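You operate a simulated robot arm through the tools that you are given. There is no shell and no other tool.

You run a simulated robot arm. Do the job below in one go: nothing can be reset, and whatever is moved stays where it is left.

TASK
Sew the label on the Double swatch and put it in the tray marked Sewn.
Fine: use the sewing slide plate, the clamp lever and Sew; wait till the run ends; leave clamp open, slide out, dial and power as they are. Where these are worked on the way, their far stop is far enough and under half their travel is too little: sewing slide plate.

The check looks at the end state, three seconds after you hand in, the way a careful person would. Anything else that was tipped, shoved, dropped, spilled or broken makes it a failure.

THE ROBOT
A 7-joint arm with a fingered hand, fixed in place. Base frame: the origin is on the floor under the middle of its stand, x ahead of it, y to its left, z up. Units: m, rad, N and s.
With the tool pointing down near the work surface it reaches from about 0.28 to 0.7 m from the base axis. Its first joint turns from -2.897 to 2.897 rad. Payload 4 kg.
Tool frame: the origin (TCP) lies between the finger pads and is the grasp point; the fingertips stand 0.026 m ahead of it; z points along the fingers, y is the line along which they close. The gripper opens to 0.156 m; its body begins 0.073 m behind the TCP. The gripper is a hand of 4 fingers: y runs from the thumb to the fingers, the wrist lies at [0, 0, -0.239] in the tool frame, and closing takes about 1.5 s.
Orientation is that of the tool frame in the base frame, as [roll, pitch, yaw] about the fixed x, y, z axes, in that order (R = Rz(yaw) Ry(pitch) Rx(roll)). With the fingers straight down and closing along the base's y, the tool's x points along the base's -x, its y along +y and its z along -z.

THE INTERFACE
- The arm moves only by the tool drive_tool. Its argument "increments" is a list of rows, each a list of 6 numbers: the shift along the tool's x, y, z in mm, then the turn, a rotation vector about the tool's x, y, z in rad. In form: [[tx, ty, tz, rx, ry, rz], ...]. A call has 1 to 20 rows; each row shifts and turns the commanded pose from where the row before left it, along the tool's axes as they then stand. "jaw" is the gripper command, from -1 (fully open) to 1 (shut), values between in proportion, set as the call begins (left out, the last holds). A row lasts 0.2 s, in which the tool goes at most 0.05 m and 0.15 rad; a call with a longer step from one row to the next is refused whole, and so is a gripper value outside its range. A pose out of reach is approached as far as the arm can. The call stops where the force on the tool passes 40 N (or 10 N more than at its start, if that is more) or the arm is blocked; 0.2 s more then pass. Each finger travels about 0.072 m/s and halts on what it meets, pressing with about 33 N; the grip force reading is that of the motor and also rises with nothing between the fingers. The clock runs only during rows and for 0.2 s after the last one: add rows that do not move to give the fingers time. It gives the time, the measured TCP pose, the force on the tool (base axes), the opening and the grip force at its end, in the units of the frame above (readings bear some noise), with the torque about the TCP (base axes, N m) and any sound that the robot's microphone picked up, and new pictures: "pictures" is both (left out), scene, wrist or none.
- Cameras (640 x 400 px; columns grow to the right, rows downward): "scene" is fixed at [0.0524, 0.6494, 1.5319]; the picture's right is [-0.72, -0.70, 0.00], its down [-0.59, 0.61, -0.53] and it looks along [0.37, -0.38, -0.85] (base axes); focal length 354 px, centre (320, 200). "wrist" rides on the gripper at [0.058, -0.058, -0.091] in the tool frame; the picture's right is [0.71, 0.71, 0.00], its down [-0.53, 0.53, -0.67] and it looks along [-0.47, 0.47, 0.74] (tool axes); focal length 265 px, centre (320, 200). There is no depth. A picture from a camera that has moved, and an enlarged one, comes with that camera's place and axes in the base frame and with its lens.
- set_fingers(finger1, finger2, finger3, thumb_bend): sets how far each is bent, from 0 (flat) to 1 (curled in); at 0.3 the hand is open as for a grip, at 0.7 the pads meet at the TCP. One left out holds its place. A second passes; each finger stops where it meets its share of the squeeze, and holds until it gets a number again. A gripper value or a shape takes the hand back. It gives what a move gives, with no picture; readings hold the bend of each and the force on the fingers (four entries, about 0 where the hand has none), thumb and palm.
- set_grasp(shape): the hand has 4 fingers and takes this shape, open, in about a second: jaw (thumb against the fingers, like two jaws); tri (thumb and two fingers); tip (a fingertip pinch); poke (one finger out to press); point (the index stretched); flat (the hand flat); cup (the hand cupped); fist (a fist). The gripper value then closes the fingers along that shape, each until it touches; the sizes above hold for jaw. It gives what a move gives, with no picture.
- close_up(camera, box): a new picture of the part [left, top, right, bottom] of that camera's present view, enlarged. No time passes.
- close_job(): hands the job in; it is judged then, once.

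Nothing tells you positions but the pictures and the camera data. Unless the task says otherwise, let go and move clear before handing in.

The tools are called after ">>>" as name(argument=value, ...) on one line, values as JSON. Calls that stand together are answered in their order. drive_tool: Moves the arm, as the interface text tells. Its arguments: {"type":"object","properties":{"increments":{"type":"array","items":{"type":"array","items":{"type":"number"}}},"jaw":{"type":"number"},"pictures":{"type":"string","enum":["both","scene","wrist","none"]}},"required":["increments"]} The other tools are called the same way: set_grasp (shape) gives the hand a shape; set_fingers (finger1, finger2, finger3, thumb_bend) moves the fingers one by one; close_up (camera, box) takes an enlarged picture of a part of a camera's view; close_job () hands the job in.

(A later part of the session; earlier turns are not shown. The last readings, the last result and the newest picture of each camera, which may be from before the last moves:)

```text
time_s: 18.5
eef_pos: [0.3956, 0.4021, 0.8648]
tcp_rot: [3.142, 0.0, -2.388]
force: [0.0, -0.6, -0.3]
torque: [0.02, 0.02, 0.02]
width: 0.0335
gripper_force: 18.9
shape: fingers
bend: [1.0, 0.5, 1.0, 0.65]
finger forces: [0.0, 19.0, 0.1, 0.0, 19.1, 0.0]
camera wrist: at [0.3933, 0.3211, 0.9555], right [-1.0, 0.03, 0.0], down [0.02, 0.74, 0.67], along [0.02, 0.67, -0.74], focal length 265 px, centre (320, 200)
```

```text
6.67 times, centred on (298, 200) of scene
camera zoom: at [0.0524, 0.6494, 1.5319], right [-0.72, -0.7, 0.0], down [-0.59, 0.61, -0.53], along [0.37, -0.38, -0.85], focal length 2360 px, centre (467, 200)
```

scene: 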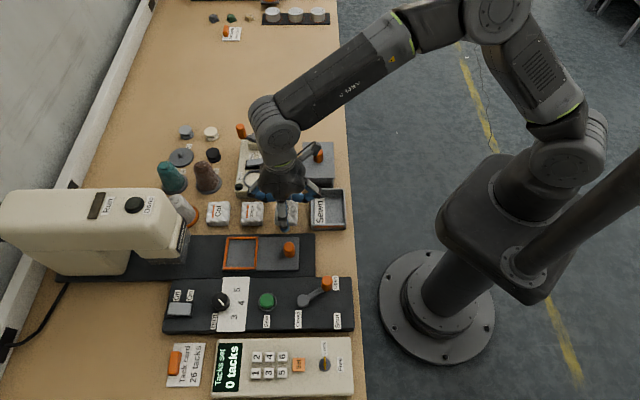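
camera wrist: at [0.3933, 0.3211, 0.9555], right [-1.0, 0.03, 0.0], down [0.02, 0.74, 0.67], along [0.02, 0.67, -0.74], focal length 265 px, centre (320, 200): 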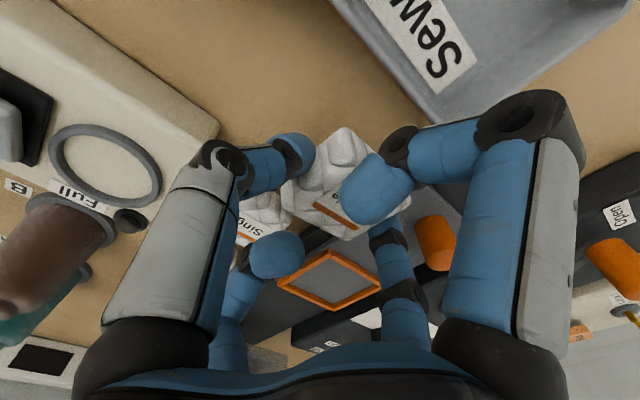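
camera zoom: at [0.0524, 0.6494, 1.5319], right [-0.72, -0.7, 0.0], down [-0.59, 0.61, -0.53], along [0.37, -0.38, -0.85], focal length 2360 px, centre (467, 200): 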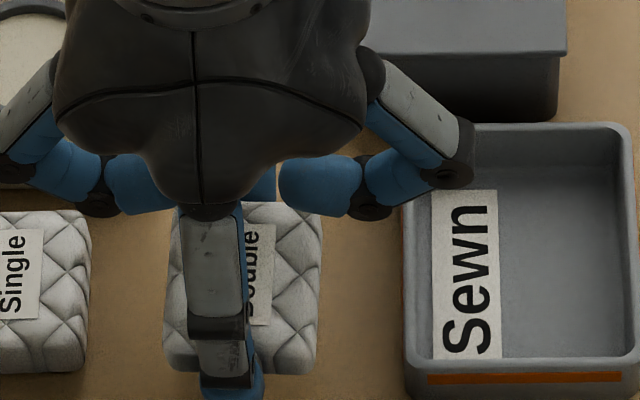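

The swatch is in the pinch, held at about 19 N per side and sitting about 2 cm off-centre towards finger 2. I'll raise it, square it up and carry it over the orange frame, staying clear of the knob and the sewing head.

>>> drive_tool(increments=[[0, 0, -25, 0, 0, -0.035], [0, 0, -30, 0, 0, 0], [-25, 20, 0, 0, 0, 0], [-25, 20, 0, 0, 0, 0], [-25, 20, 0, 0, 0, 0], [-27.3, 21.1, 0, 0, 0, 0], [0, 0, 0, 0, 0, 0], [0, 0, 0, 0, 0, 0]], pictures="both")

>>> close_up(camera="scene", box=[190, 190, 318, 270])

>>> close_up(camera="wrist", box=[200, 80, 440, 230])

```text
time_s: 20.3
eef_pos: [0.41, 0.5334, 0.9191]
tcp_rot: [3.14, -0.002, -2.351]
force: [-1.0, -0.6, -1.1]
torque: [-0.02, 0.01, 0.0]
width: 0.0335
gripper_force: 18.9
shape: fingers
bend: [1.0, 0.5, 1.0, 0.65]
finger forces: [0.1, 19.2, 0.0, 0.0, 19.2, 0.1]
camera wrist: at [0.4113, 0.4513, 1.0099], right [-1.0, 0.0, 0.0], down [0.0, 0.74, 0.67], along [0.0, 0.67, -0.74], focal length 265 px, centre (320, 200)
```

scene: 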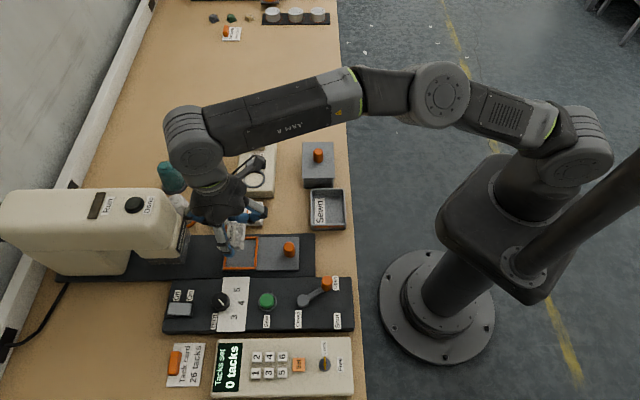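
wrist: 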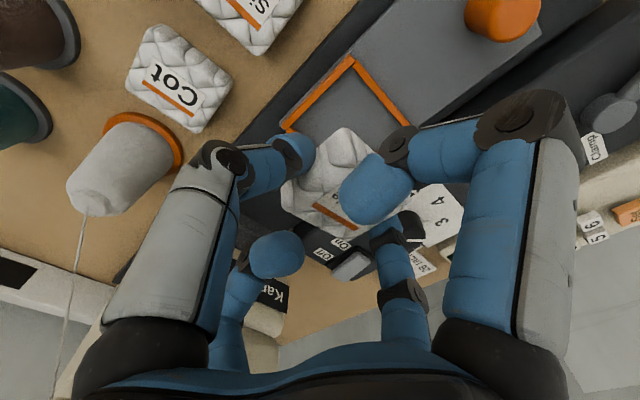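

```text
5.00 times, centred on (254, 230) of scene
camera zoom: at [0.0524, 0.6494, 1.5319], right [-0.72, -0.7, 0.0], down [-0.59, 0.61, -0.53], along [0.37, -0.38, -0.85], focal length 1770 px, centre (650, 50)
```

zoom: 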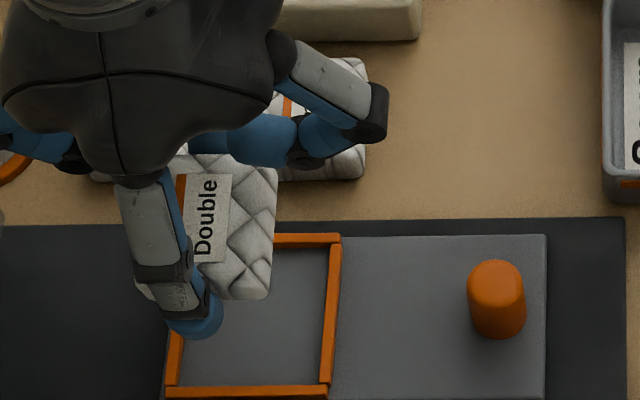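

```text
2.67 times, centred on (320, 155) of wrist
camera zoom: at [0.4113, 0.4513, 1.0099], right [-1.0, 0.0, 0.0], down [0.0, 0.74, 0.67], along [0.0, 0.67, -0.74], focal length 708 px, centre (320, 320)
```

zoom: 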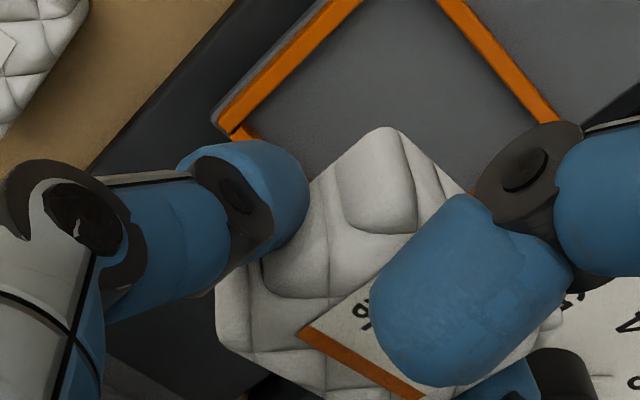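

The swatch is over the frame. I'll enlarge views to line up the swatch with the frame precisely before lowering.

>>> close_up(camera="wrist", box=[260, 30, 420, 130])

>>> close_up(camera="scene", box=[210, 220, 306, 280])

```text
4.00 times, centred on (340, 80) of wrist
camera zoom: at [0.4113, 0.4513, 1.0099], right [-1.0, 0.0, 0.0], down [0.0, 0.74, 0.67], along [0.0, 0.67, -0.74], focal length 1062 px, centre (240, 680)
```

zoom: 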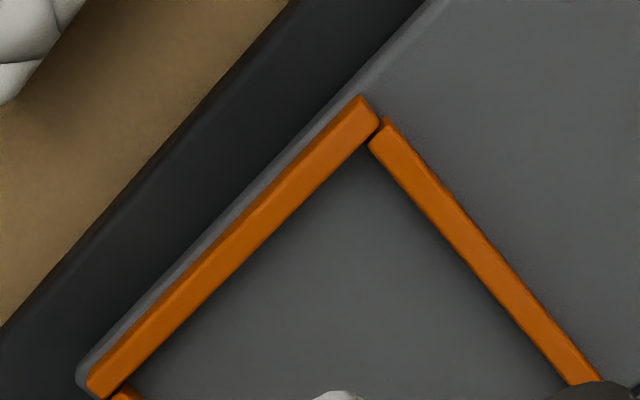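

```text
6.67 times, centred on (258, 250) of scene
camera zoom: at [0.0524, 0.6494, 1.5319], right [-0.72, -0.7, 0.0], down [-0.59, 0.61, -0.53], along [0.37, -0.38, -0.85], focal length 2360 px, centre (733, -133)
```

zoom: 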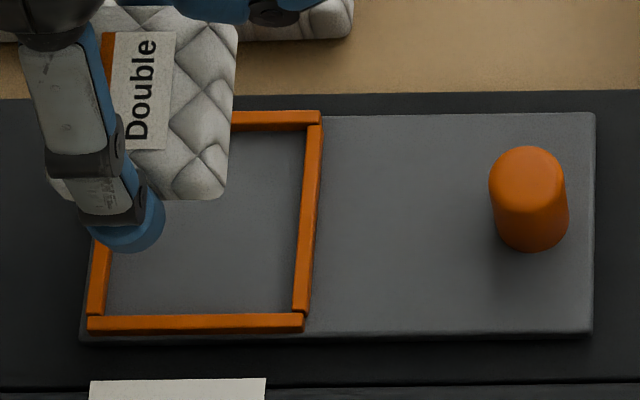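

The frame's inside spans roughly p 0.631–0.694 and q 0.078–0.143, with bar tops near z 0.821. The swatch needs about 4 mm towards the robot and 1.6 mm sideways, so I'll correct and lower it towards the plate.

>>> drive_tool(increments=[[4.2, 1.6, 0, 0, 0, 0], [0, 0, 20, 0, 0, 0], [0, 0, 20, 0, 0, 0], [0, 0, 15, 0, 0, 0], [0, 0, 0, 0, 0, 0]], pictures="both")

>>> close_up(camera="scene", box=[210, 220, 306, 280])

>>> close_up(camera="wrist", box=[220, 50, 460, 200])

```text
time_s: 21.5
eef_pos: [0.408, 0.5304, 0.8653]
tcp_rot: [3.141, 0.001, -2.355]
force: [-0.7, -0.1, 0.3]
torque: [0.01, 0.01, 0.02]
width: 0.0335
gripper_force: 19.0
shape: fingers
bend: [1.0, 0.5, 1.0, 0.65]
finger forces: [0.0, 19.2, 0.1, 0.0, 19.1, 0.0]
camera wrist: at [0.4087, 0.4488, 0.9554], right [-1.0, 0.0, 0.0], down [0.0, 0.74, 0.67], along [0.0, 0.67, -0.74], focal length 265 px, centre (320, 200)
```

scene: 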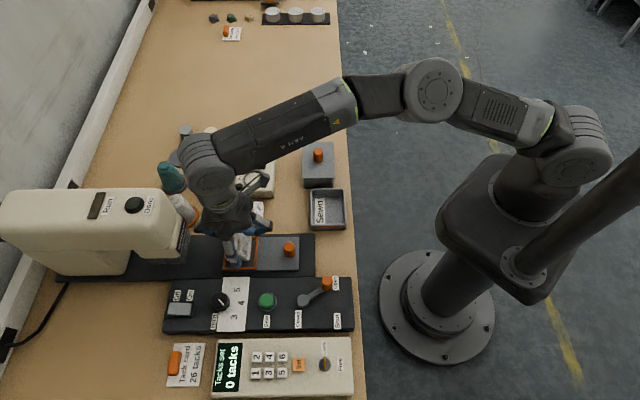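
wrist: 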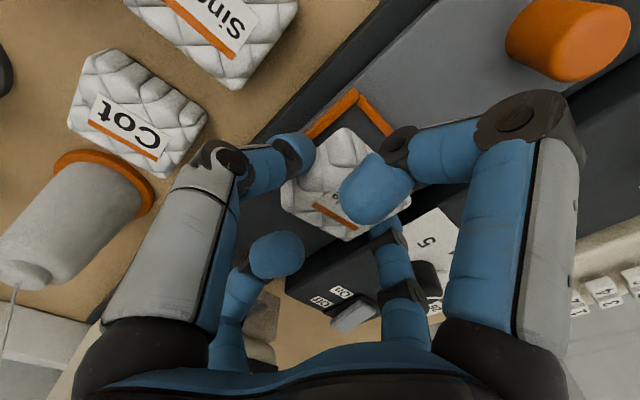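

```text
6.67 times, centred on (258, 250) of scene
camera zoom: at [0.0524, 0.6494, 1.5319], right [-0.72, -0.7, 0.0], down [-0.59, 0.61, -0.53], along [0.37, -0.38, -0.85], focal length 2360 px, centre (733, -133)
```

zoom: 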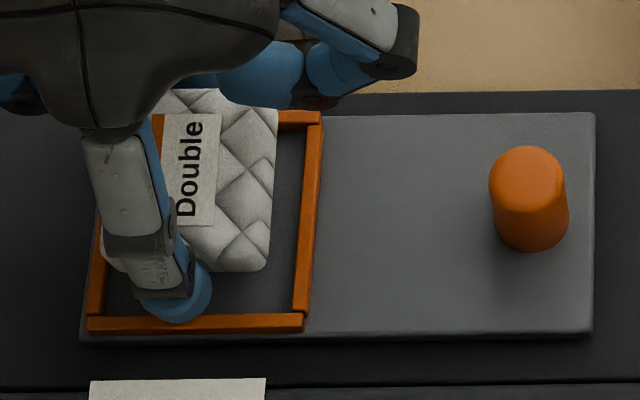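

```text
2.67 times, centred on (340, 125) of wrist
camera zoom: at [0.4087, 0.4488, 0.9554], right [-1.0, 0.0, 0.0], down [0.0, 0.74, 0.67], along [0.0, 0.67, -0.74], focal length 708 px, centre (267, 400)
```

zoom: 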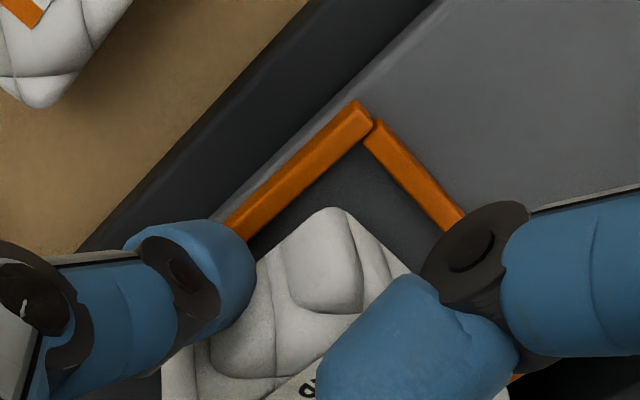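

The swatch looks centred inside the frame. I'll lower it in small steps and watch the force for contact.

>>> drive_tool(increments=[[0, 0, 3, 0, 0, 0], [0, 0, 3, 0, 0, 0], [0, 0, 0, 0, 0, 0]], pictures="none")

>>> drive_tool(increments=[[0, 0, 2, 0, 0, 0], [0, 0, 0, 0, 0, 0]], pictures="scene")

>>> close_up(camera="scene", box=[210, 220, 306, 280])

```text
time_s: 22.3
eef_pos: [0.4081, 0.5309, 0.8584]
tcp_rot: [3.14, 0.001, -2.353]
force: [1.4, -1.1, 1.5]
torque: [0.08, 0.09, -0.01]
width: 0.0336
gripper_force: 21.2
shape: fingers
bend: [1.0, 0.5, 1.0, 0.65]
finger forces: [0.0, 22.3, 0.1, 0.1, 19.6, 0.0]
```

```text
time_s: 22.9
eef_pos: [0.4085, 0.5289, 0.8584]
tcp_rot: [-3.141, 0.002, -2.353]
force: [3.6, -3.7, 8.1]
torque: [0.23, 0.21, 0.02]
width: 0.0335
gripper_force: 25.4
shape: fingers
bend: [1.0, 0.5, 1.0, 0.65]
finger forces: [0.0, 28.9, 0.0, 0.0, 21.5, 0.0]
```

scene: 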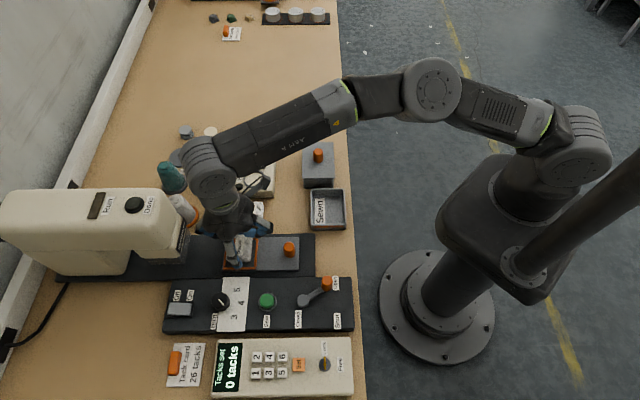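

```text
6.67 times, centred on (258, 250) of scene
camera zoom: at [0.0524, 0.6494, 1.5319], right [-0.72, -0.7, 0.0], down [-0.59, 0.61, -0.53], along [0.37, -0.38, -0.85], focal length 2360 px, centre (733, -133)
```

zoom: 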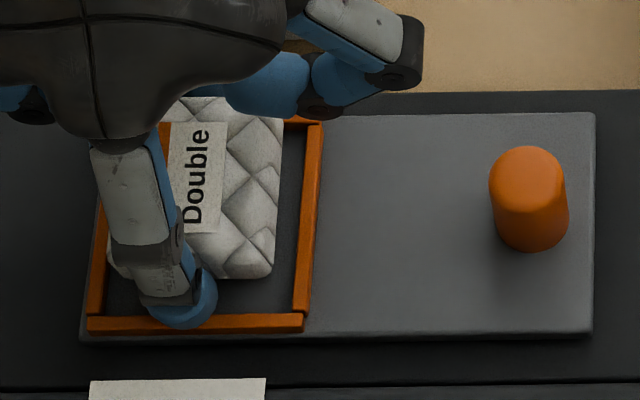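

There was light contact (about 8 N), most likely finger 2's tip resting on the frame bar, with the swatch a few mm above the plate inside the frame. I'll open both digits gently together so it settles into the frame.

>>> set_fingers(finger2=0.45, thumb_bend=0.6)

>>> drive_tool(increments=[[0, 0, 0, 0, 0, 0]], pictures="both")

>>> close_up(camera="scene", box=[210, 220, 306, 280])

>>> close_up(camera="wrist", box=[220, 50, 460, 200])

```text
time_s: 23.9
eef_pos: [0.4081, 0.5295, 0.8577]
tcp_rot: [3.141, -0.002, -2.352]
force: [1.7, -2.7, 0.7]
torque: [-0.01, -0.06, 0.01]
width: 0.0417
gripper_force: 0.9
shape: fingers
bend: [1.0, 0.48, 1.0, 0.6]
finger forces: [0.1, 2.5, 0.0, 0.1, 0.1, 0.0]
```

```text
time_s: 24.3
eef_pos: [0.4082, 0.53, 0.8566]
tcp_rot: [-3.141, 0.001, -2.351]
force: [2.0, -1.7, 1.1]
torque: [-0.03, -0.03, 0.03]
width: 0.0416
gripper_force: 1.3
shape: fingers
bend: [1.0, 0.48, 1.0, 0.6]
finger forces: [0.0, 2.4, 0.0, 0.0, 0.0, 0.2]
camera wrist: at [0.4077, 0.4485, 0.9477], right [-1.0, 0.0, 0.0], down [0.0, 0.74, 0.67], along [0.0, 0.67, -0.74], focal length 265 px, centre (320, 200)
```

scene: 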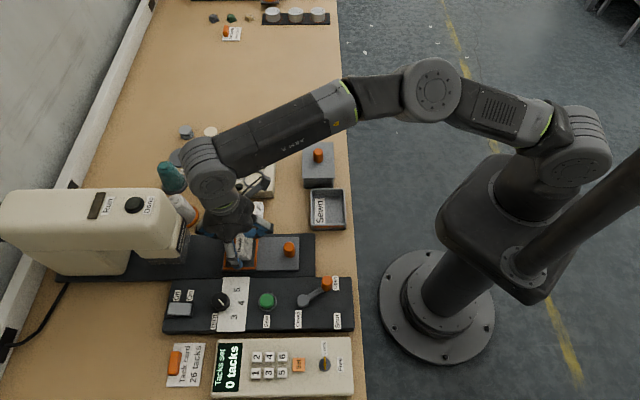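
wrist: 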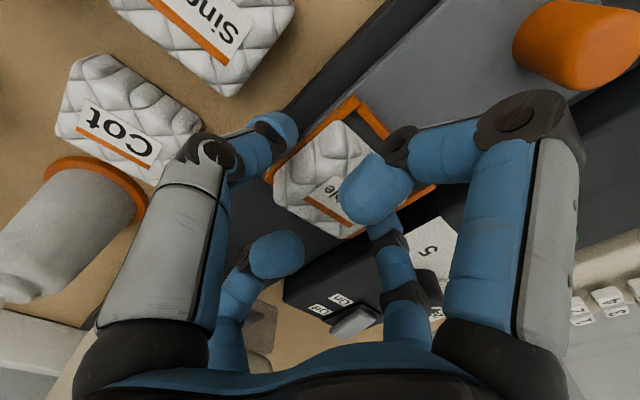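

```text
6.67 times, centred on (258, 250) of scene
camera zoom: at [0.0524, 0.6494, 1.5319], right [-0.72, -0.7, 0.0], down [-0.59, 0.61, -0.53], along [0.37, -0.38, -0.85], focal length 2360 px, centre (733, -133)
```

zoom: 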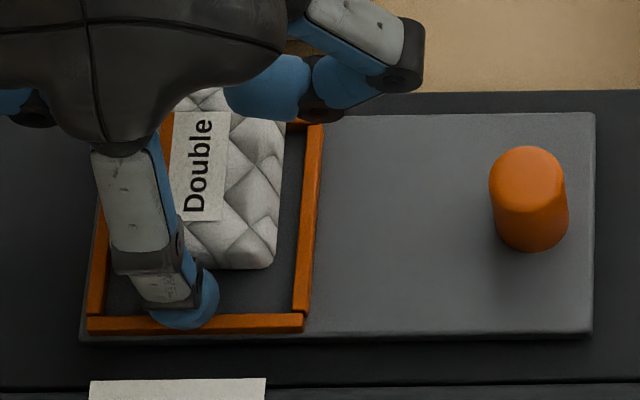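

```text
2.67 times, centred on (340, 125) of wrist
camera zoom: at [0.4077, 0.4485, 0.9477], right [-1.0, 0.0, 0.0], down [0.0, 0.74, 0.67], along [0.0, 0.67, -0.74], focal length 708 px, centre (267, 400)
```

zoom: 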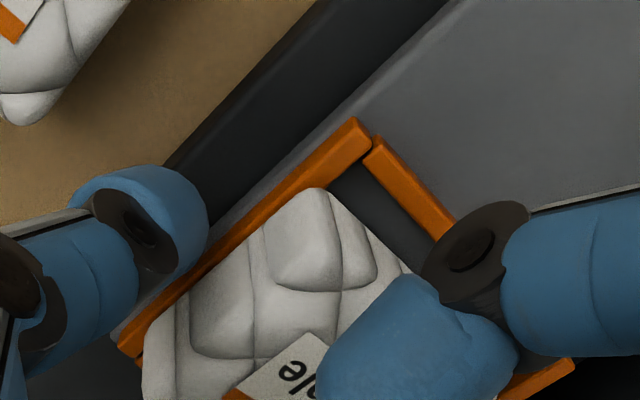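

The swatch has dropped into the frame; finger 2 is just touching the inside of the bar. I'll lift straight up and inspect how it sits.

>>> drive_tool(increments=[[0, 0, -8, 0, 0, 0], [0, 0, -20, 0, 0, 0], [0, 0, -40, 0, 0, 0], [0, 0, -40, 0, 0, 0], [40, 0, 0, 0, 0, 0], [40, 0, 0, 0, 0, 0], [0, 0, 0, 0, 0, 0]], pictures="both")

>>> close_up(camera="scene", box=[210, 220, 306, 280])

>>> close_up(camera="wrist", box=[200, 100, 440, 250])

```text
time_s: 25.9
eef_pos: [0.3508, 0.4734, 0.9644]
tcp_rot: [-3.141, -0.001, -2.353]
force: [0.3, -0.2, 0.1]
torque: [0.04, 0.01, -0.01]
width: 0.042
gripper_force: 0.1
shape: fingers
bend: [1.0, 0.45, 1.0, 0.6]
finger forces: [0.0, 0.0, 0.1, 0.1, 0.0, 0.1]
camera wrist: at [0.3509, 0.3921, 1.0556], right [-1.0, 0.0, 0.0], down [0.0, 0.74, 0.67], along [0.0, 0.67, -0.74], focal length 265 px, centre (320, 200)
```

scene: 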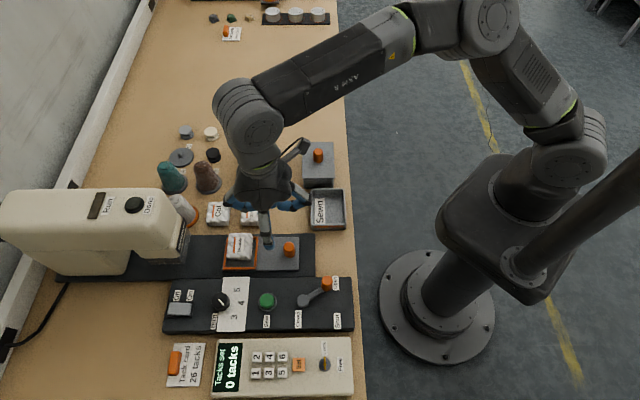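
wrist: 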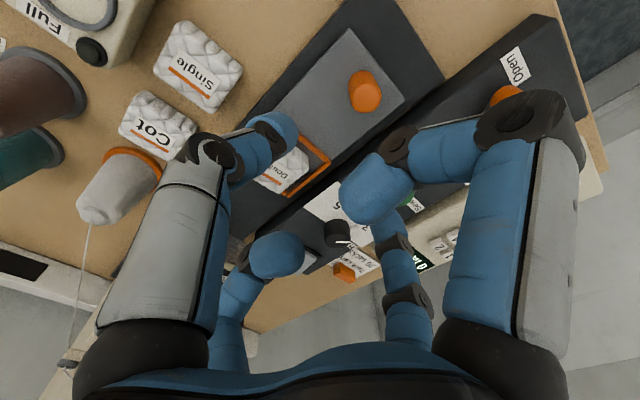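

```text
6.67 times, centred on (258, 250) of scene
camera zoom: at [0.0524, 0.6494, 1.5319], right [-0.72, -0.7, 0.0], down [-0.59, 0.61, -0.53], along [0.37, -0.38, -0.85], focal length 2360 px, centre (733, -133)
```

zoom: 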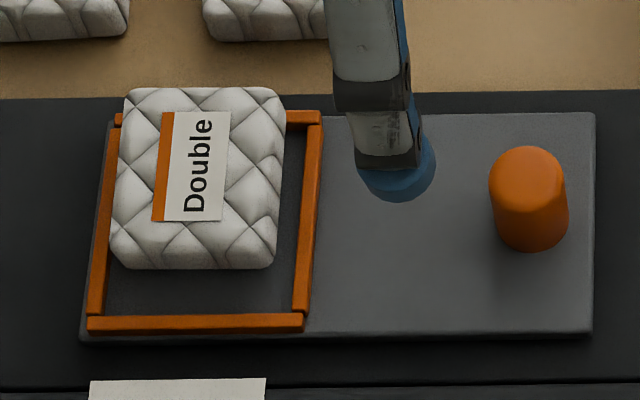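

```text
2.67 times, centred on (320, 175) of wrist
camera zoom: at [0.3509, 0.3921, 1.0556], right [-1.0, 0.0, 0.0], down [0.0, 0.74, 0.67], along [0.0, 0.67, -0.74], focal length 708 px, centre (320, 267)
```

zoom: 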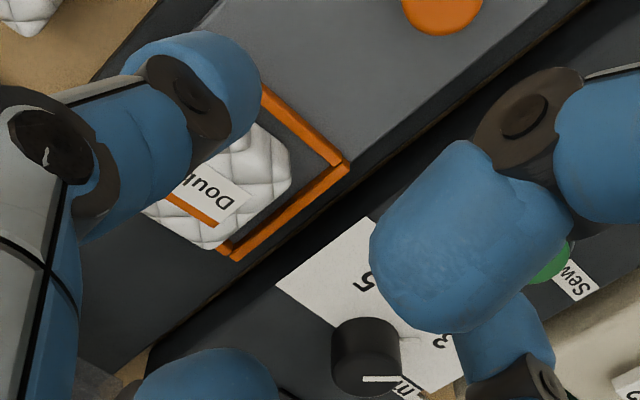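

The swatch sits in the frame, close to the far-side bar. I want to be sure it lies flat and is not resting on that bar, so I'll shift for a clear view.

>>> drive_tool(increments=[[-14, -20, 0, 0, 0, 0], [0, 0, 0, 0, 0, 0]], pictures="wrist")

>>> close_up(camera="wrist", box=[260, 100, 420, 200])

```text
time_s: 26.5
eef_pos: [0.3766, 0.4668, 0.9643]
tcp_rot: [3.14, -0.001, -2.354]
force: [0.0, 0.4, 0.6]
torque: [0.0, -0.05, 0.0]
width: 0.0421
gripper_force: 0.1
shape: fingers
bend: [1.0, 0.45, 1.0, 0.6]
finger forces: [0.0, 0.0, 0.1, 0.0, 0.1, 0.1]
camera wrist: at [0.3771, 0.3875, 1.0561], right [-1.0, 0.0, 0.0], down [0.0, 0.74, 0.67], along [0.0, 0.67, -0.74], focal length 265 px, centre (320, 200)
```

wrist: 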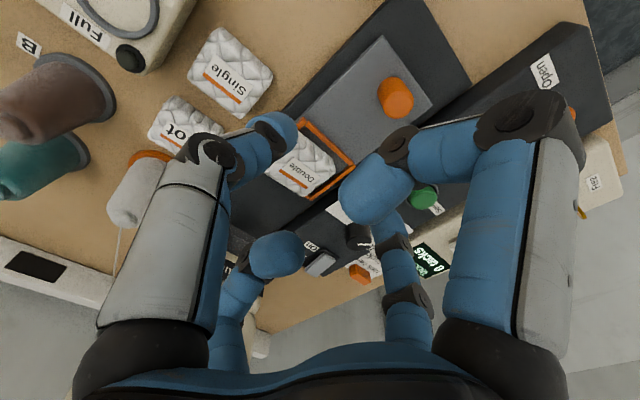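

```text
4.00 times, centred on (340, 150) of wrist
camera zoom: at [0.3771, 0.3875, 1.0561], right [-1.0, 0.0, 0.0], down [0.0, 0.74, 0.67], along [0.0, 0.67, -0.74], focal length 1062 px, centre (240, 400)
```

zoom: 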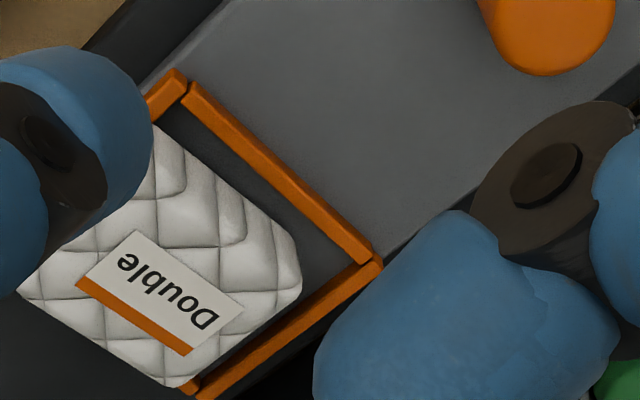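

The label heights suggest the swatch is about level, but the thumb blocks the view of the far bar. I'll tuck the thumb in (leaving finger 2 as a single pushing finger) and reposition for a clear look.

>>> set_fingers(thumb_bend=1.0)

>>> drive_tool(increments=[[-25.8, 23.7, 0, 0, 0, 0], [-25.8, 23.7, 0, 0, 0, 0], [0, 0, 0, 0, 0, 0], [0, 0, 0, 0, 0, 0]], pictures="wrist")

>>> close_up(camera="wrist", box=[220, 40, 380, 140])

```text
time_s: 27.5
eef_pos: [0.3747, 0.4688, 0.9654]
tcp_rot: [3.141, -0.001, -2.353]
force: [0.1, 0.8, -0.5]
torque: [-0.01, -0.02, 0.03]
width: 0.0219
gripper_force: 0.0
shape: fingers
bend: [1.0, 0.45, 1.0, 1.0]
finger forces: [0.0, 0.0, 0.0, 0.0, 0.0, 0.0]
```

```text
time_s: 28.5
eef_pos: [0.3785, 0.5385, 0.9663]
tcp_rot: [3.141, -0.002, -2.352]
force: [-1.0, 0.1, 0.6]
torque: [0.03, 0.0, 0.01]
width: 0.022
gripper_force: 0.1
shape: fingers
bend: [1.0, 0.45, 1.0, 1.0]
finger forces: [0.0, 0.1, 0.0, 0.1, 0.0, 0.0]
camera wrist: at [0.379, 0.4577, 1.0578], right [-1.0, 0.0, 0.0], down [0.0, 0.74, 0.67], along [0.0, 0.67, -0.74], focal length 265 px, centre (320, 200)
```

wrist: 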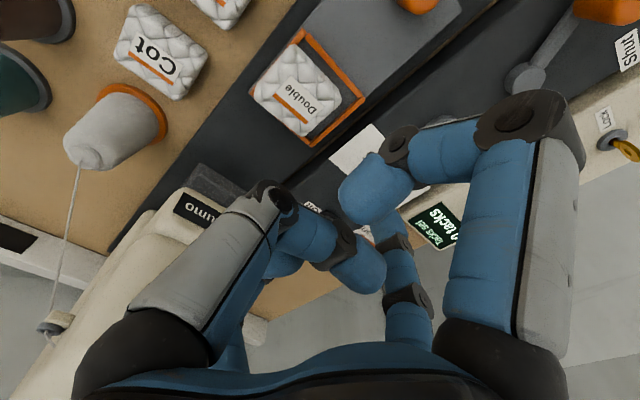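

```text
4.00 times, centred on (300, 90) of wrist
camera zoom: at [0.379, 0.4577, 1.0578], right [-1.0, 0.0, 0.0], down [0.0, 0.74, 0.67], along [0.0, 0.67, -0.74], focal length 1062 px, centre (400, 640)
```

zoom: 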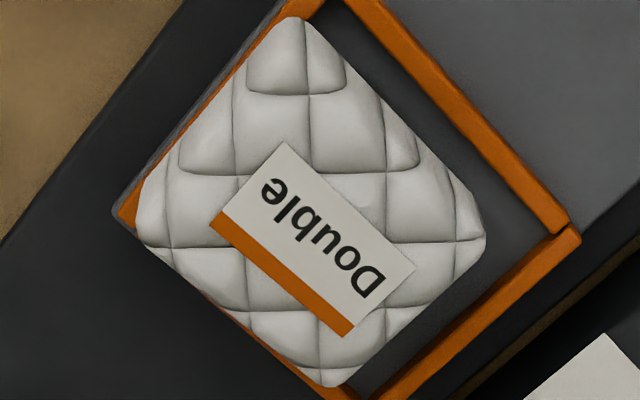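

The swatch overlaps the far bar by about 5 mm, so it is probably resting on it slightly. I'll use just the thumb pad to nudge the swatch sideways so it drops flat into the frame, first setting the fingers and moving to the far side of it.

>>> set_fingers(finger2=1.0)

>>> set_fingers(thumb_bend=0.62)

>>> drive_tool(increments=[[-12.9, -38, 0, 0, 0, 0], [0, 0, 40, 0, 0, 0], [0, 0, 30, 0, 0, 0], [0, 0, 0, 0, 0, 0], [0, 0, 0, 0, 0, 0]], pictures="both")

>>> close_up(camera="scene", box=[200, 200, 296, 260])

>>> close_up(camera="wrist", box=[220, 80, 460, 230])

```text
time_s: 29.5
eef_pos: [0.378, 0.5384, 0.9668]
tcp_rot: [3.141, -0.001, -2.352]
force: [-0.8, -0.6, 0.7]
torque: [0.03, -0.01, -0.01]
width: 0.0233
gripper_force: 0.0
shape: fingers
bend: [1.0, 0.95, 1.0, 1.0]
finger forces: [0.0, 0.0, 0.0, 0.0, 0.1, 0.0]
```

```text
time_s: 30.5
eef_pos: [0.3786, 0.5391, 0.967]
tcp_rot: [3.141, 0.001, -2.354]
force: [-0.4, 0.8, 0.6]
torque: [0.02, 0.01, -0.01]
width: 0.016
gripper_force: 0.0
shape: fingers
bend: [1.0, 0.89, 1.0, 0.93]
finger forces: [0.2, 0.1, 0.0, 0.0, 0.0, 0.0]
```

```text
time_s: 31.7
eef_pos: [0.4135, 0.522, 0.8956]
tcp_rot: [-3.142, 0.0, -2.353]
force: [0.4, 0.0, -0.3]
torque: [0.01, -0.01, 0.02]
width: 0.0161
gripper_force: 0.0
shape: fingers
bend: [1.0, 0.89, 1.0, 0.92]
finger forces: [0.1, 0.0, 0.1, 0.0, 0.1, 0.0]
camera wrist: at [0.4159, 0.44, 0.9865], right [-1.0, 0.0, 0.0], down [0.0, 0.74, 0.67], along [0.0, 0.67, -0.74], focal length 265 px, centre (320, 200)
```

scene: 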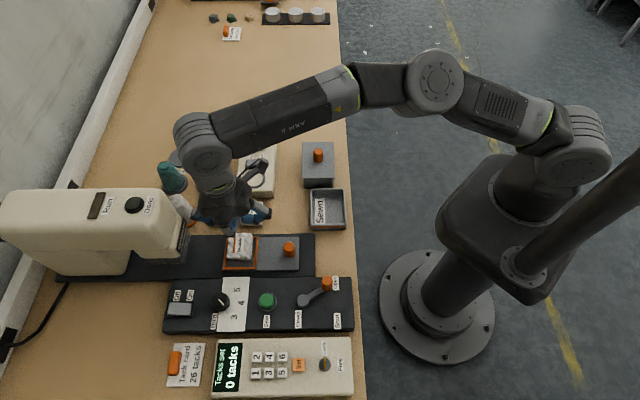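
wrist: 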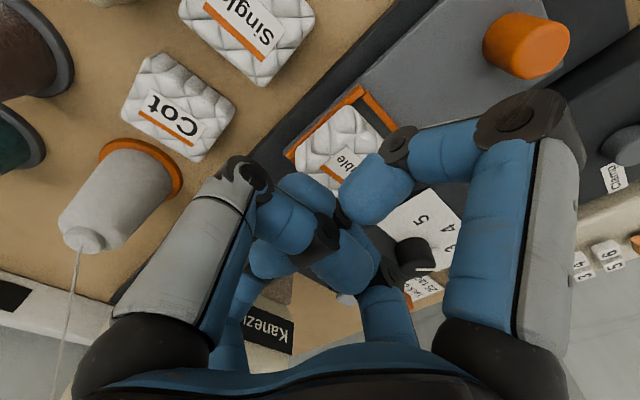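

```text
6.67 times, centred on (248, 230) of scene
camera zoom: at [0.0524, 0.6494, 1.5319], right [-0.72, -0.7, 0.0], down [-0.59, 0.61, -0.53], along [0.37, -0.38, -0.85], focal length 2360 px, centre (800, 0)
```

zoom: 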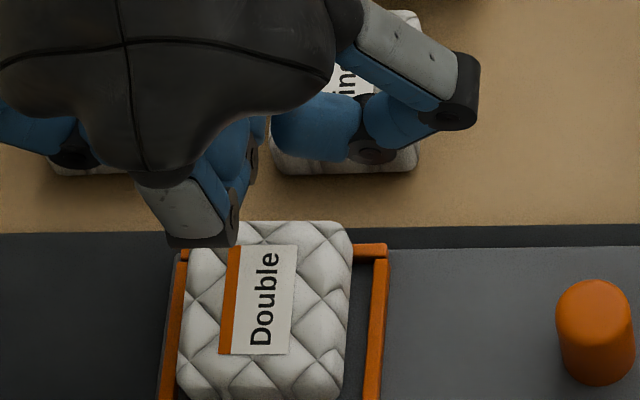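

```text
2.67 times, centred on (340, 155) of wrist
camera zoom: at [0.4159, 0.44, 0.9865], right [-1.0, 0.0, 0.0], down [0.0, 0.74, 0.67], along [0.0, 0.67, -0.74], focal length 708 px, centre (267, 320)
```

zoom: 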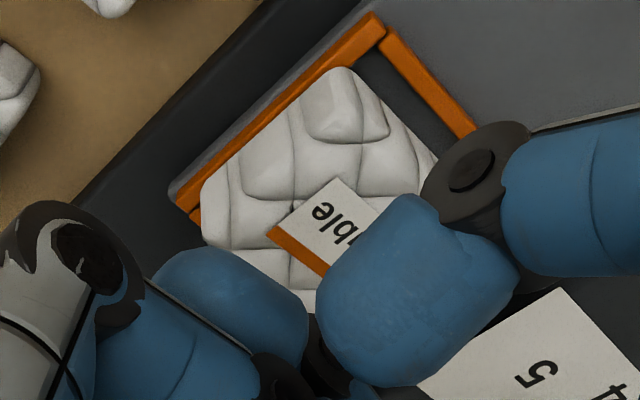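

The thumb and finger 2 tangled while curling, so the thumb didn't open. I'll go up, reset the hand shape, and then open only the thumb.

>>> drive_tool(increments=[[0, 0, -40, 0, 0, 0], [0, 0, -40, 0, 0, 0], [0, 0, 0, 0, 0, 0]], pictures="none")

>>> set_grasp(shape="jaw")

>>> set_grasp(shape="poke")

>>> set_fingers(thumb_bend=0.6)

>>> drive_tool(increments=[[0, 0, 0, 0, 0, 0]], pictures="both")

```text
time_s: 32.5
eef_pos: [0.4124, 0.5216, 0.9759]
tcp_rot: [3.141, 0.001, -2.355]
force: [0.8, -0.8, -0.3]
torque: [-0.02, 0.01, -0.02]
width: 0.0159
gripper_force: 0.1
shape: fingers
bend: [1.0, 0.89, 1.0, 0.92]
finger forces: [0.1, 0.1, 0.0, 0.0, 0.0, 0.0]
```

```text
time_s: 33.4
eef_pos: [0.4136, 0.5219, 0.9755]
tcp_rot: [-3.139, -0.001, -2.352]
force: [1.0, 0.3, 0.0]
torque: [0.01, -0.03, -0.02]
width: 0.156
gripper_force: 0.0
shape: jaw
bend: [0.3, 0.3, 0.3, 0.3]
finger forces: [0.0, 0.0, 0.0, 0.1, 0.0, 0.0]
```

```text
time_s: 34.3
eef_pos: [0.4133, 0.5213, 0.9755]
tcp_rot: [3.141, 0.0, -2.354]
force: [0.2, -0.5, -0.4]
torque: [0.01, 0.03, -0.01]
width: 0.0002
gripper_force: 0.0
shape: poke
bend: [1.0, 1.0, 1.0, 0.91]
finger forces: [0.1, 0.0, 0.1, 0.1, 0.1, 0.0]
```

```text
time_s: 35.3
eef_pos: [0.4143, 0.5218, 0.9749]
tcp_rot: [3.14, 0.001, -2.353]
force: [-0.6, 0.3, -0.1]
torque: [0.0, 0.02, -0.03]
width: 0.0412
gripper_force: 0.1
shape: fingers
bend: [1.0, 1.0, 1.0, 0.6]
finger forces: [0.1, 0.0, 0.0, 0.1, 0.1, 0.1]
```

```text
time_s: 35.7
eef_pos: [0.4137, 0.522, 0.9757]
tcp_rot: [-3.14, -0.001, -2.352]
force: [0.3, -0.6, 0.1]
torque: [-0.01, 0.01, 0.01]
width: 0.0416
gripper_force: 0.0
shape: fingers
bend: [1.0, 1.0, 1.0, 0.6]
finger forces: [0.0, 0.1, 0.0, 0.0, 0.0, 0.0]
camera wrist: at [0.4139, 0.4409, 1.0669], right [-1.0, 0.0, 0.0], down [0.0, 0.74, 0.67], along [0.0, 0.67, -0.74], focal length 265 px, centre (320, 200)
```

scene: 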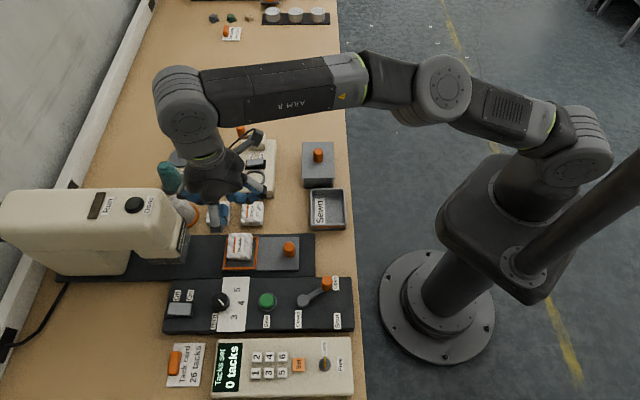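
wrist: 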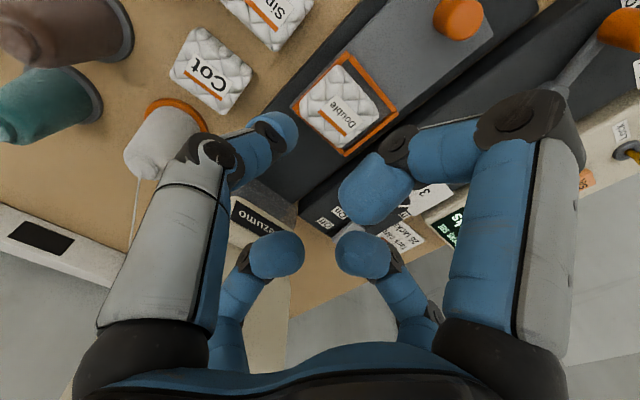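

Now only the thumb is extended. I'll lower it just behind the swatch's far side, above the bar height.

>>> drive_tool(increments=[[0, 5, 40, 0, 0, 0], [0, 0, 40, 0, 0, 0], [0, 0, 25, 0, 0, 0], [0, 0, 6, 0, 0, 0], [0, 0, 0, 0, 0, 0]], pictures="both")

>>> close_up(camera="scene", box=[200, 200, 296, 260])

>>> close_up(camera="wrist", box=[200, 60, 440, 210])

```text
time_s: 36.9
eef_pos: [0.4103, 0.5249, 0.864]
tcp_rot: [-3.14, -0.001, -2.353]
force: [0.0, 0.6, -0.1]
torque: [0.0, -0.03, 0.0]
width: 0.0418
gripper_force: 0.0
shape: fingers
bend: [1.0, 1.0, 1.0, 0.6]
finger forces: [0.0, 0.0, 0.1, 0.0, 0.0, 0.0]
camera wrist: at [0.4105, 0.443, 0.9554], right [-1.0, 0.0, 0.0], down [0.0, 0.74, 0.67], along [0.0, 0.67, -0.74], focal length 265 px, centre (320, 200)
```

scene: 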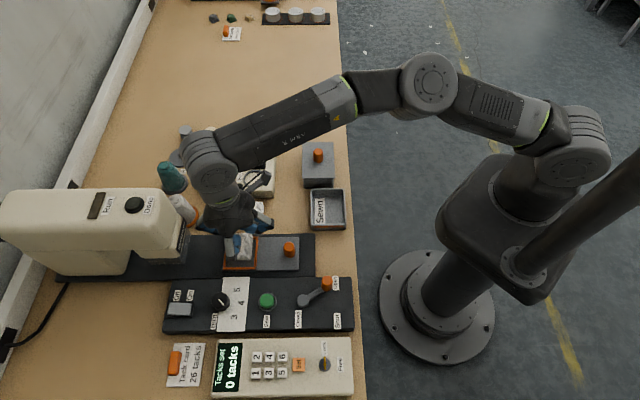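
wrist: 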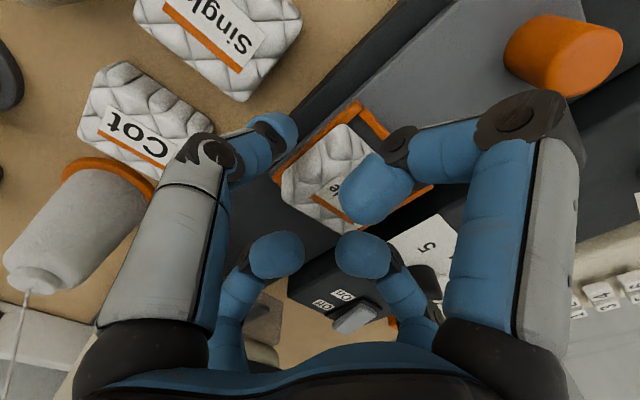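

```text
6.67 times, centred on (248, 230) of scene
camera zoom: at [0.0524, 0.6494, 1.5319], right [-0.72, -0.7, 0.0], down [-0.59, 0.61, -0.53], along [0.37, -0.38, -0.85], focal length 2360 px, centre (800, 0)
```

zoom: 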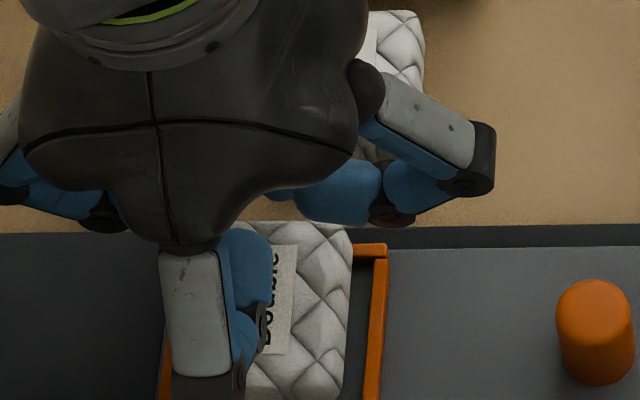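

```text
2.67 times, centred on (320, 135) of wrist
camera zoom: at [0.4105, 0.443, 0.9554], right [-1.0, 0.0, 0.0], down [0.0, 0.74, 0.67], along [0.0, 0.67, -0.74], focal length 708 px, centre (320, 373)
```

zoom: 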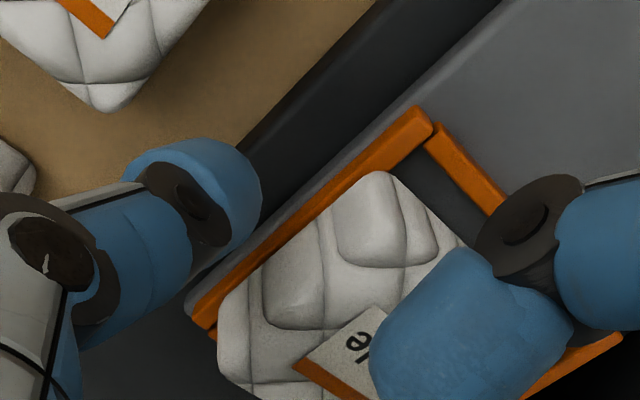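

The thumb is beside the swatch, above bar height and touching nothing. I'll push gently towards the frame centre in small steps.

>>> drive_tool(increments=[[0, 4, 0, 0, 0, 0], [0, 4, 0, 0, 0, 0], [0, 3, 0, 0, 0, 0], [0, 0, 0, 0, 0, 0]], pictures="wrist")

>>> close_up(camera="wrist", box=[200, 60, 440, 210])

```text
time_s: 37.9
eef_pos: [0.4014, 0.5325, 0.864]
tcp_rot: [-3.141, 0.0, -2.354]
force: [0.4, -0.5, -0.4]
torque: [0.0, -0.02, 0.03]
width: 0.0417
gripper_force: 0.0
shape: fingers
bend: [1.0, 1.0, 1.0, 0.6]
finger forces: [0.0, 0.1, 0.1, 0.0, 0.1, 0.0]
camera wrist: at [0.4025, 0.4512, 0.9552], right [-1.0, 0.0, 0.0], down [0.0, 0.74, 0.67], along [0.0, 0.67, -0.74], focal length 265 px, centre (320, 200)
```

wrist: 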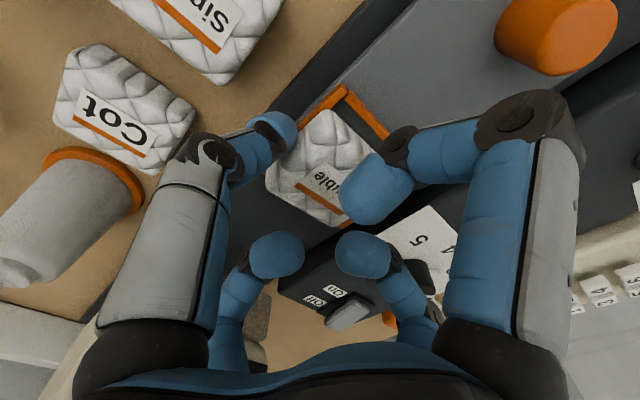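

```text
2.67 times, centred on (320, 135) of wrist
camera zoom: at [0.4025, 0.4512, 0.9552], right [-1.0, 0.0, 0.0], down [0.0, 0.74, 0.67], along [0.0, 0.67, -0.74], focal length 708 px, centre (320, 373)
```

zoom: 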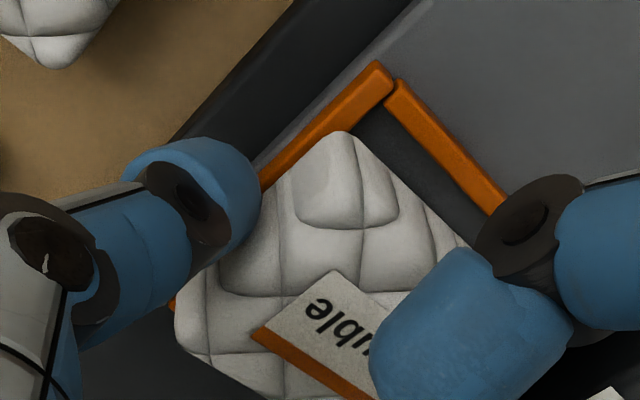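

No contact force yet; the pad is just reaching the swatch. I'll continue in small steps.

>>> drive_tool(increments=[[0, 3, 0, 0, 0, 0], [0, 3, 0, 0, 0, 0], [0, 0, 0, 0, 0, 0]], pictures="none")

>>> drive_tool(increments=[[0, 3, 0, 0, 0, 0], [0, 0, 0, 0, 0, 0]], pictures="both")

>>> close_up(camera="wrist", box=[200, 60, 440, 210])

>>> close_up(camera="scene", box=[210, 220, 306, 280])

```text
time_s: 38.7
eef_pos: [0.398, 0.5359, 0.8634]
tcp_rot: [3.141, 0.001, -2.355]
force: [1.5, 0.0, -0.1]
torque: [0.01, -0.01, 0.02]
width: 0.0416
gripper_force: 0.0
shape: fingers
bend: [1.0, 1.0, 1.0, 0.6]
finger forces: [0.0, 0.0, 0.0, 0.0, 0.1, 0.0]
```

```text
time_s: 39.3
eef_pos: [0.3943, 0.5378, 0.8642]
tcp_rot: [3.141, -0.001, -2.353]
force: [0.2, 0.4, 1.0]
torque: [-0.04, 0.02, -0.01]
width: 0.0419
gripper_force: 0.2
shape: fingers
bend: [1.0, 1.0, 1.0, 0.6]
finger forces: [0.1, 0.0, 0.1, 0.1, 0.0, 0.0]
camera wrist: at [0.3956, 0.4571, 0.9552], right [-1.0, 0.0, 0.0], down [0.0, 0.74, 0.67], along [0.0, 0.67, -0.74], focal length 265 px, centre (320, 200)
```

scene: 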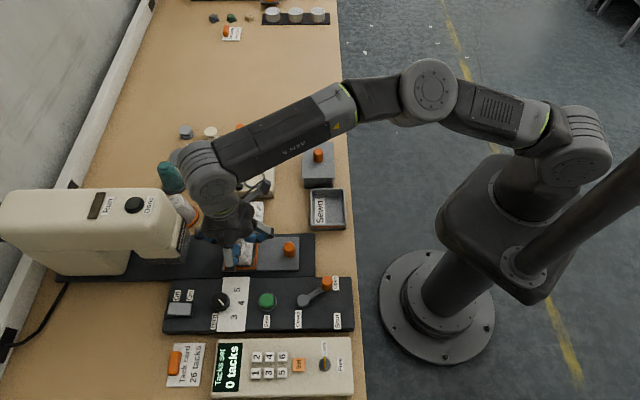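
wrist: 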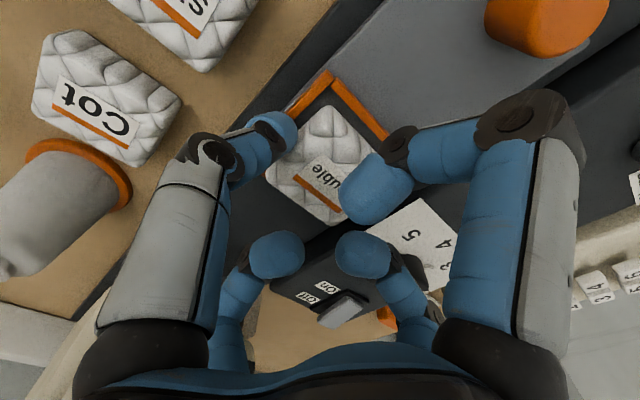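

```text
2.67 times, centred on (320, 135) of wrist
camera zoom: at [0.3956, 0.4571, 0.9552], right [-1.0, 0.0, 0.0], down [0.0, 0.74, 0.67], along [0.0, 0.67, -0.74], focal length 708 px, centre (320, 373)
```

zoom: 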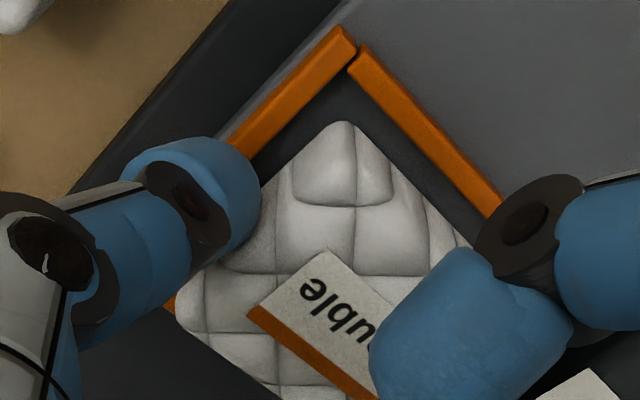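

```text
6.67 times, centred on (258, 250) of scene
camera zoom: at [0.0524, 0.6494, 1.5319], right [-0.72, -0.7, 0.0], down [-0.59, 0.61, -0.53], along [0.37, -0.38, -0.85], focal length 2360 px, centre (733, -133)
```

zoom: 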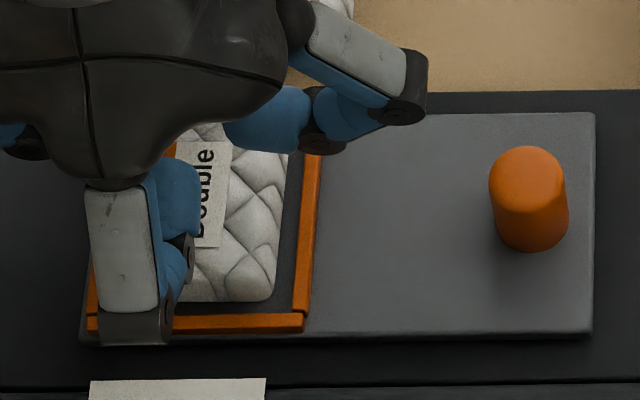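

The swatch slid off the bar and now looks fully inside the frame. I'll back the thumb off and rise for an inspection.

>>> drive_tool(increments=[[0, -10, 0, 0, 0, 0], [0, 0, -40, 0, 0, 0], [0, 0, -45, 0, 0, 0], [15, 15, 0, 0, 0, 0], [0, 0, 0, 0, 0, 0]], pictures="both")

>>> close_up(camera="wrist", box=[230, 50, 390, 150])

>>> close_up(camera="scene", box=[210, 220, 306, 280])

```text
time_s: 40.5
eef_pos: [0.3794, 0.5313, 0.9497]
tcp_rot: [3.141, 0.0, -2.354]
force: [-0.1, -0.1, 0.0]
torque: [-0.02, 0.0, 0.01]
width: 0.0414
gripper_force: 0.1
shape: fingers
bend: [1.0, 1.0, 1.0, 0.6]
finger forces: [0.0, 0.0, 0.0, 0.0, 0.1, 0.0]
camera wrist: at [0.3803, 0.4502, 1.0411], right [-1.0, 0.0, 0.0], down [0.0, 0.74, 0.67], along [0.0, 0.67, -0.74], focal length 265 px, centre (320, 200)
```

scene: 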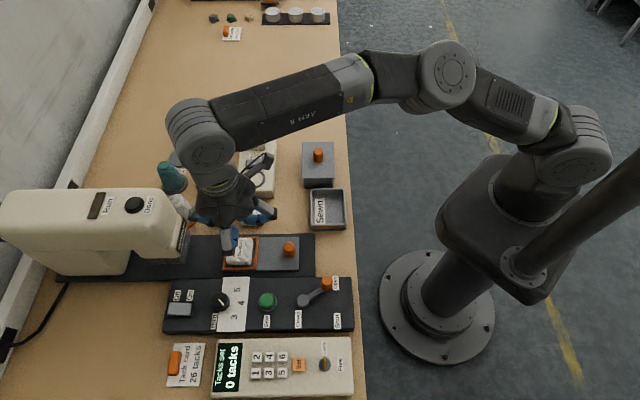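
wrist: 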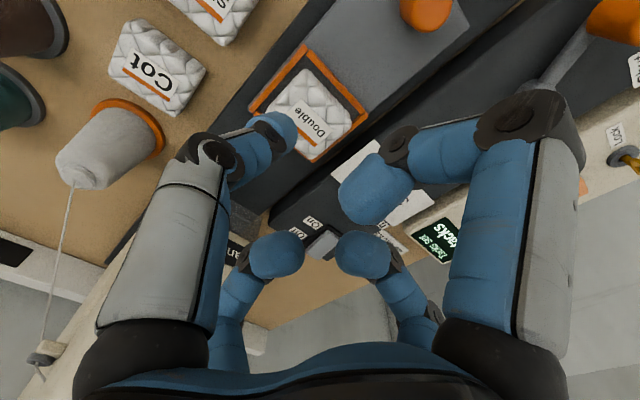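

```text
4.00 times, centred on (310, 100) of wrist
camera zoom: at [0.3803, 0.4502, 1.0411], right [-1.0, 0.0, 0.0], down [0.0, 0.74, 0.67], along [0.0, 0.67, -0.74], focal length 1062 px, centre (360, 600)
```

zoom: 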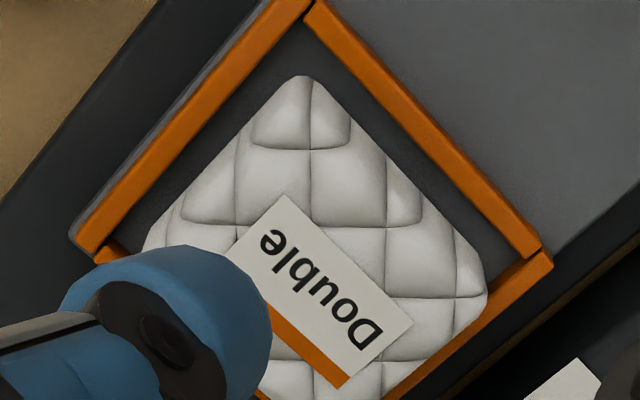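

```text
6.67 times, centred on (258, 250) of scene
camera zoom: at [0.0524, 0.6494, 1.5319], right [-0.72, -0.7, 0.0], down [-0.59, 0.61, -0.53], along [0.37, -0.38, -0.85], focal length 2360 px, centre (733, -133)
```

zoom: 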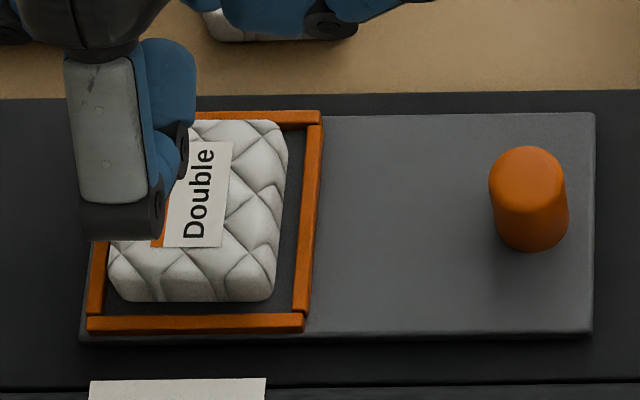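

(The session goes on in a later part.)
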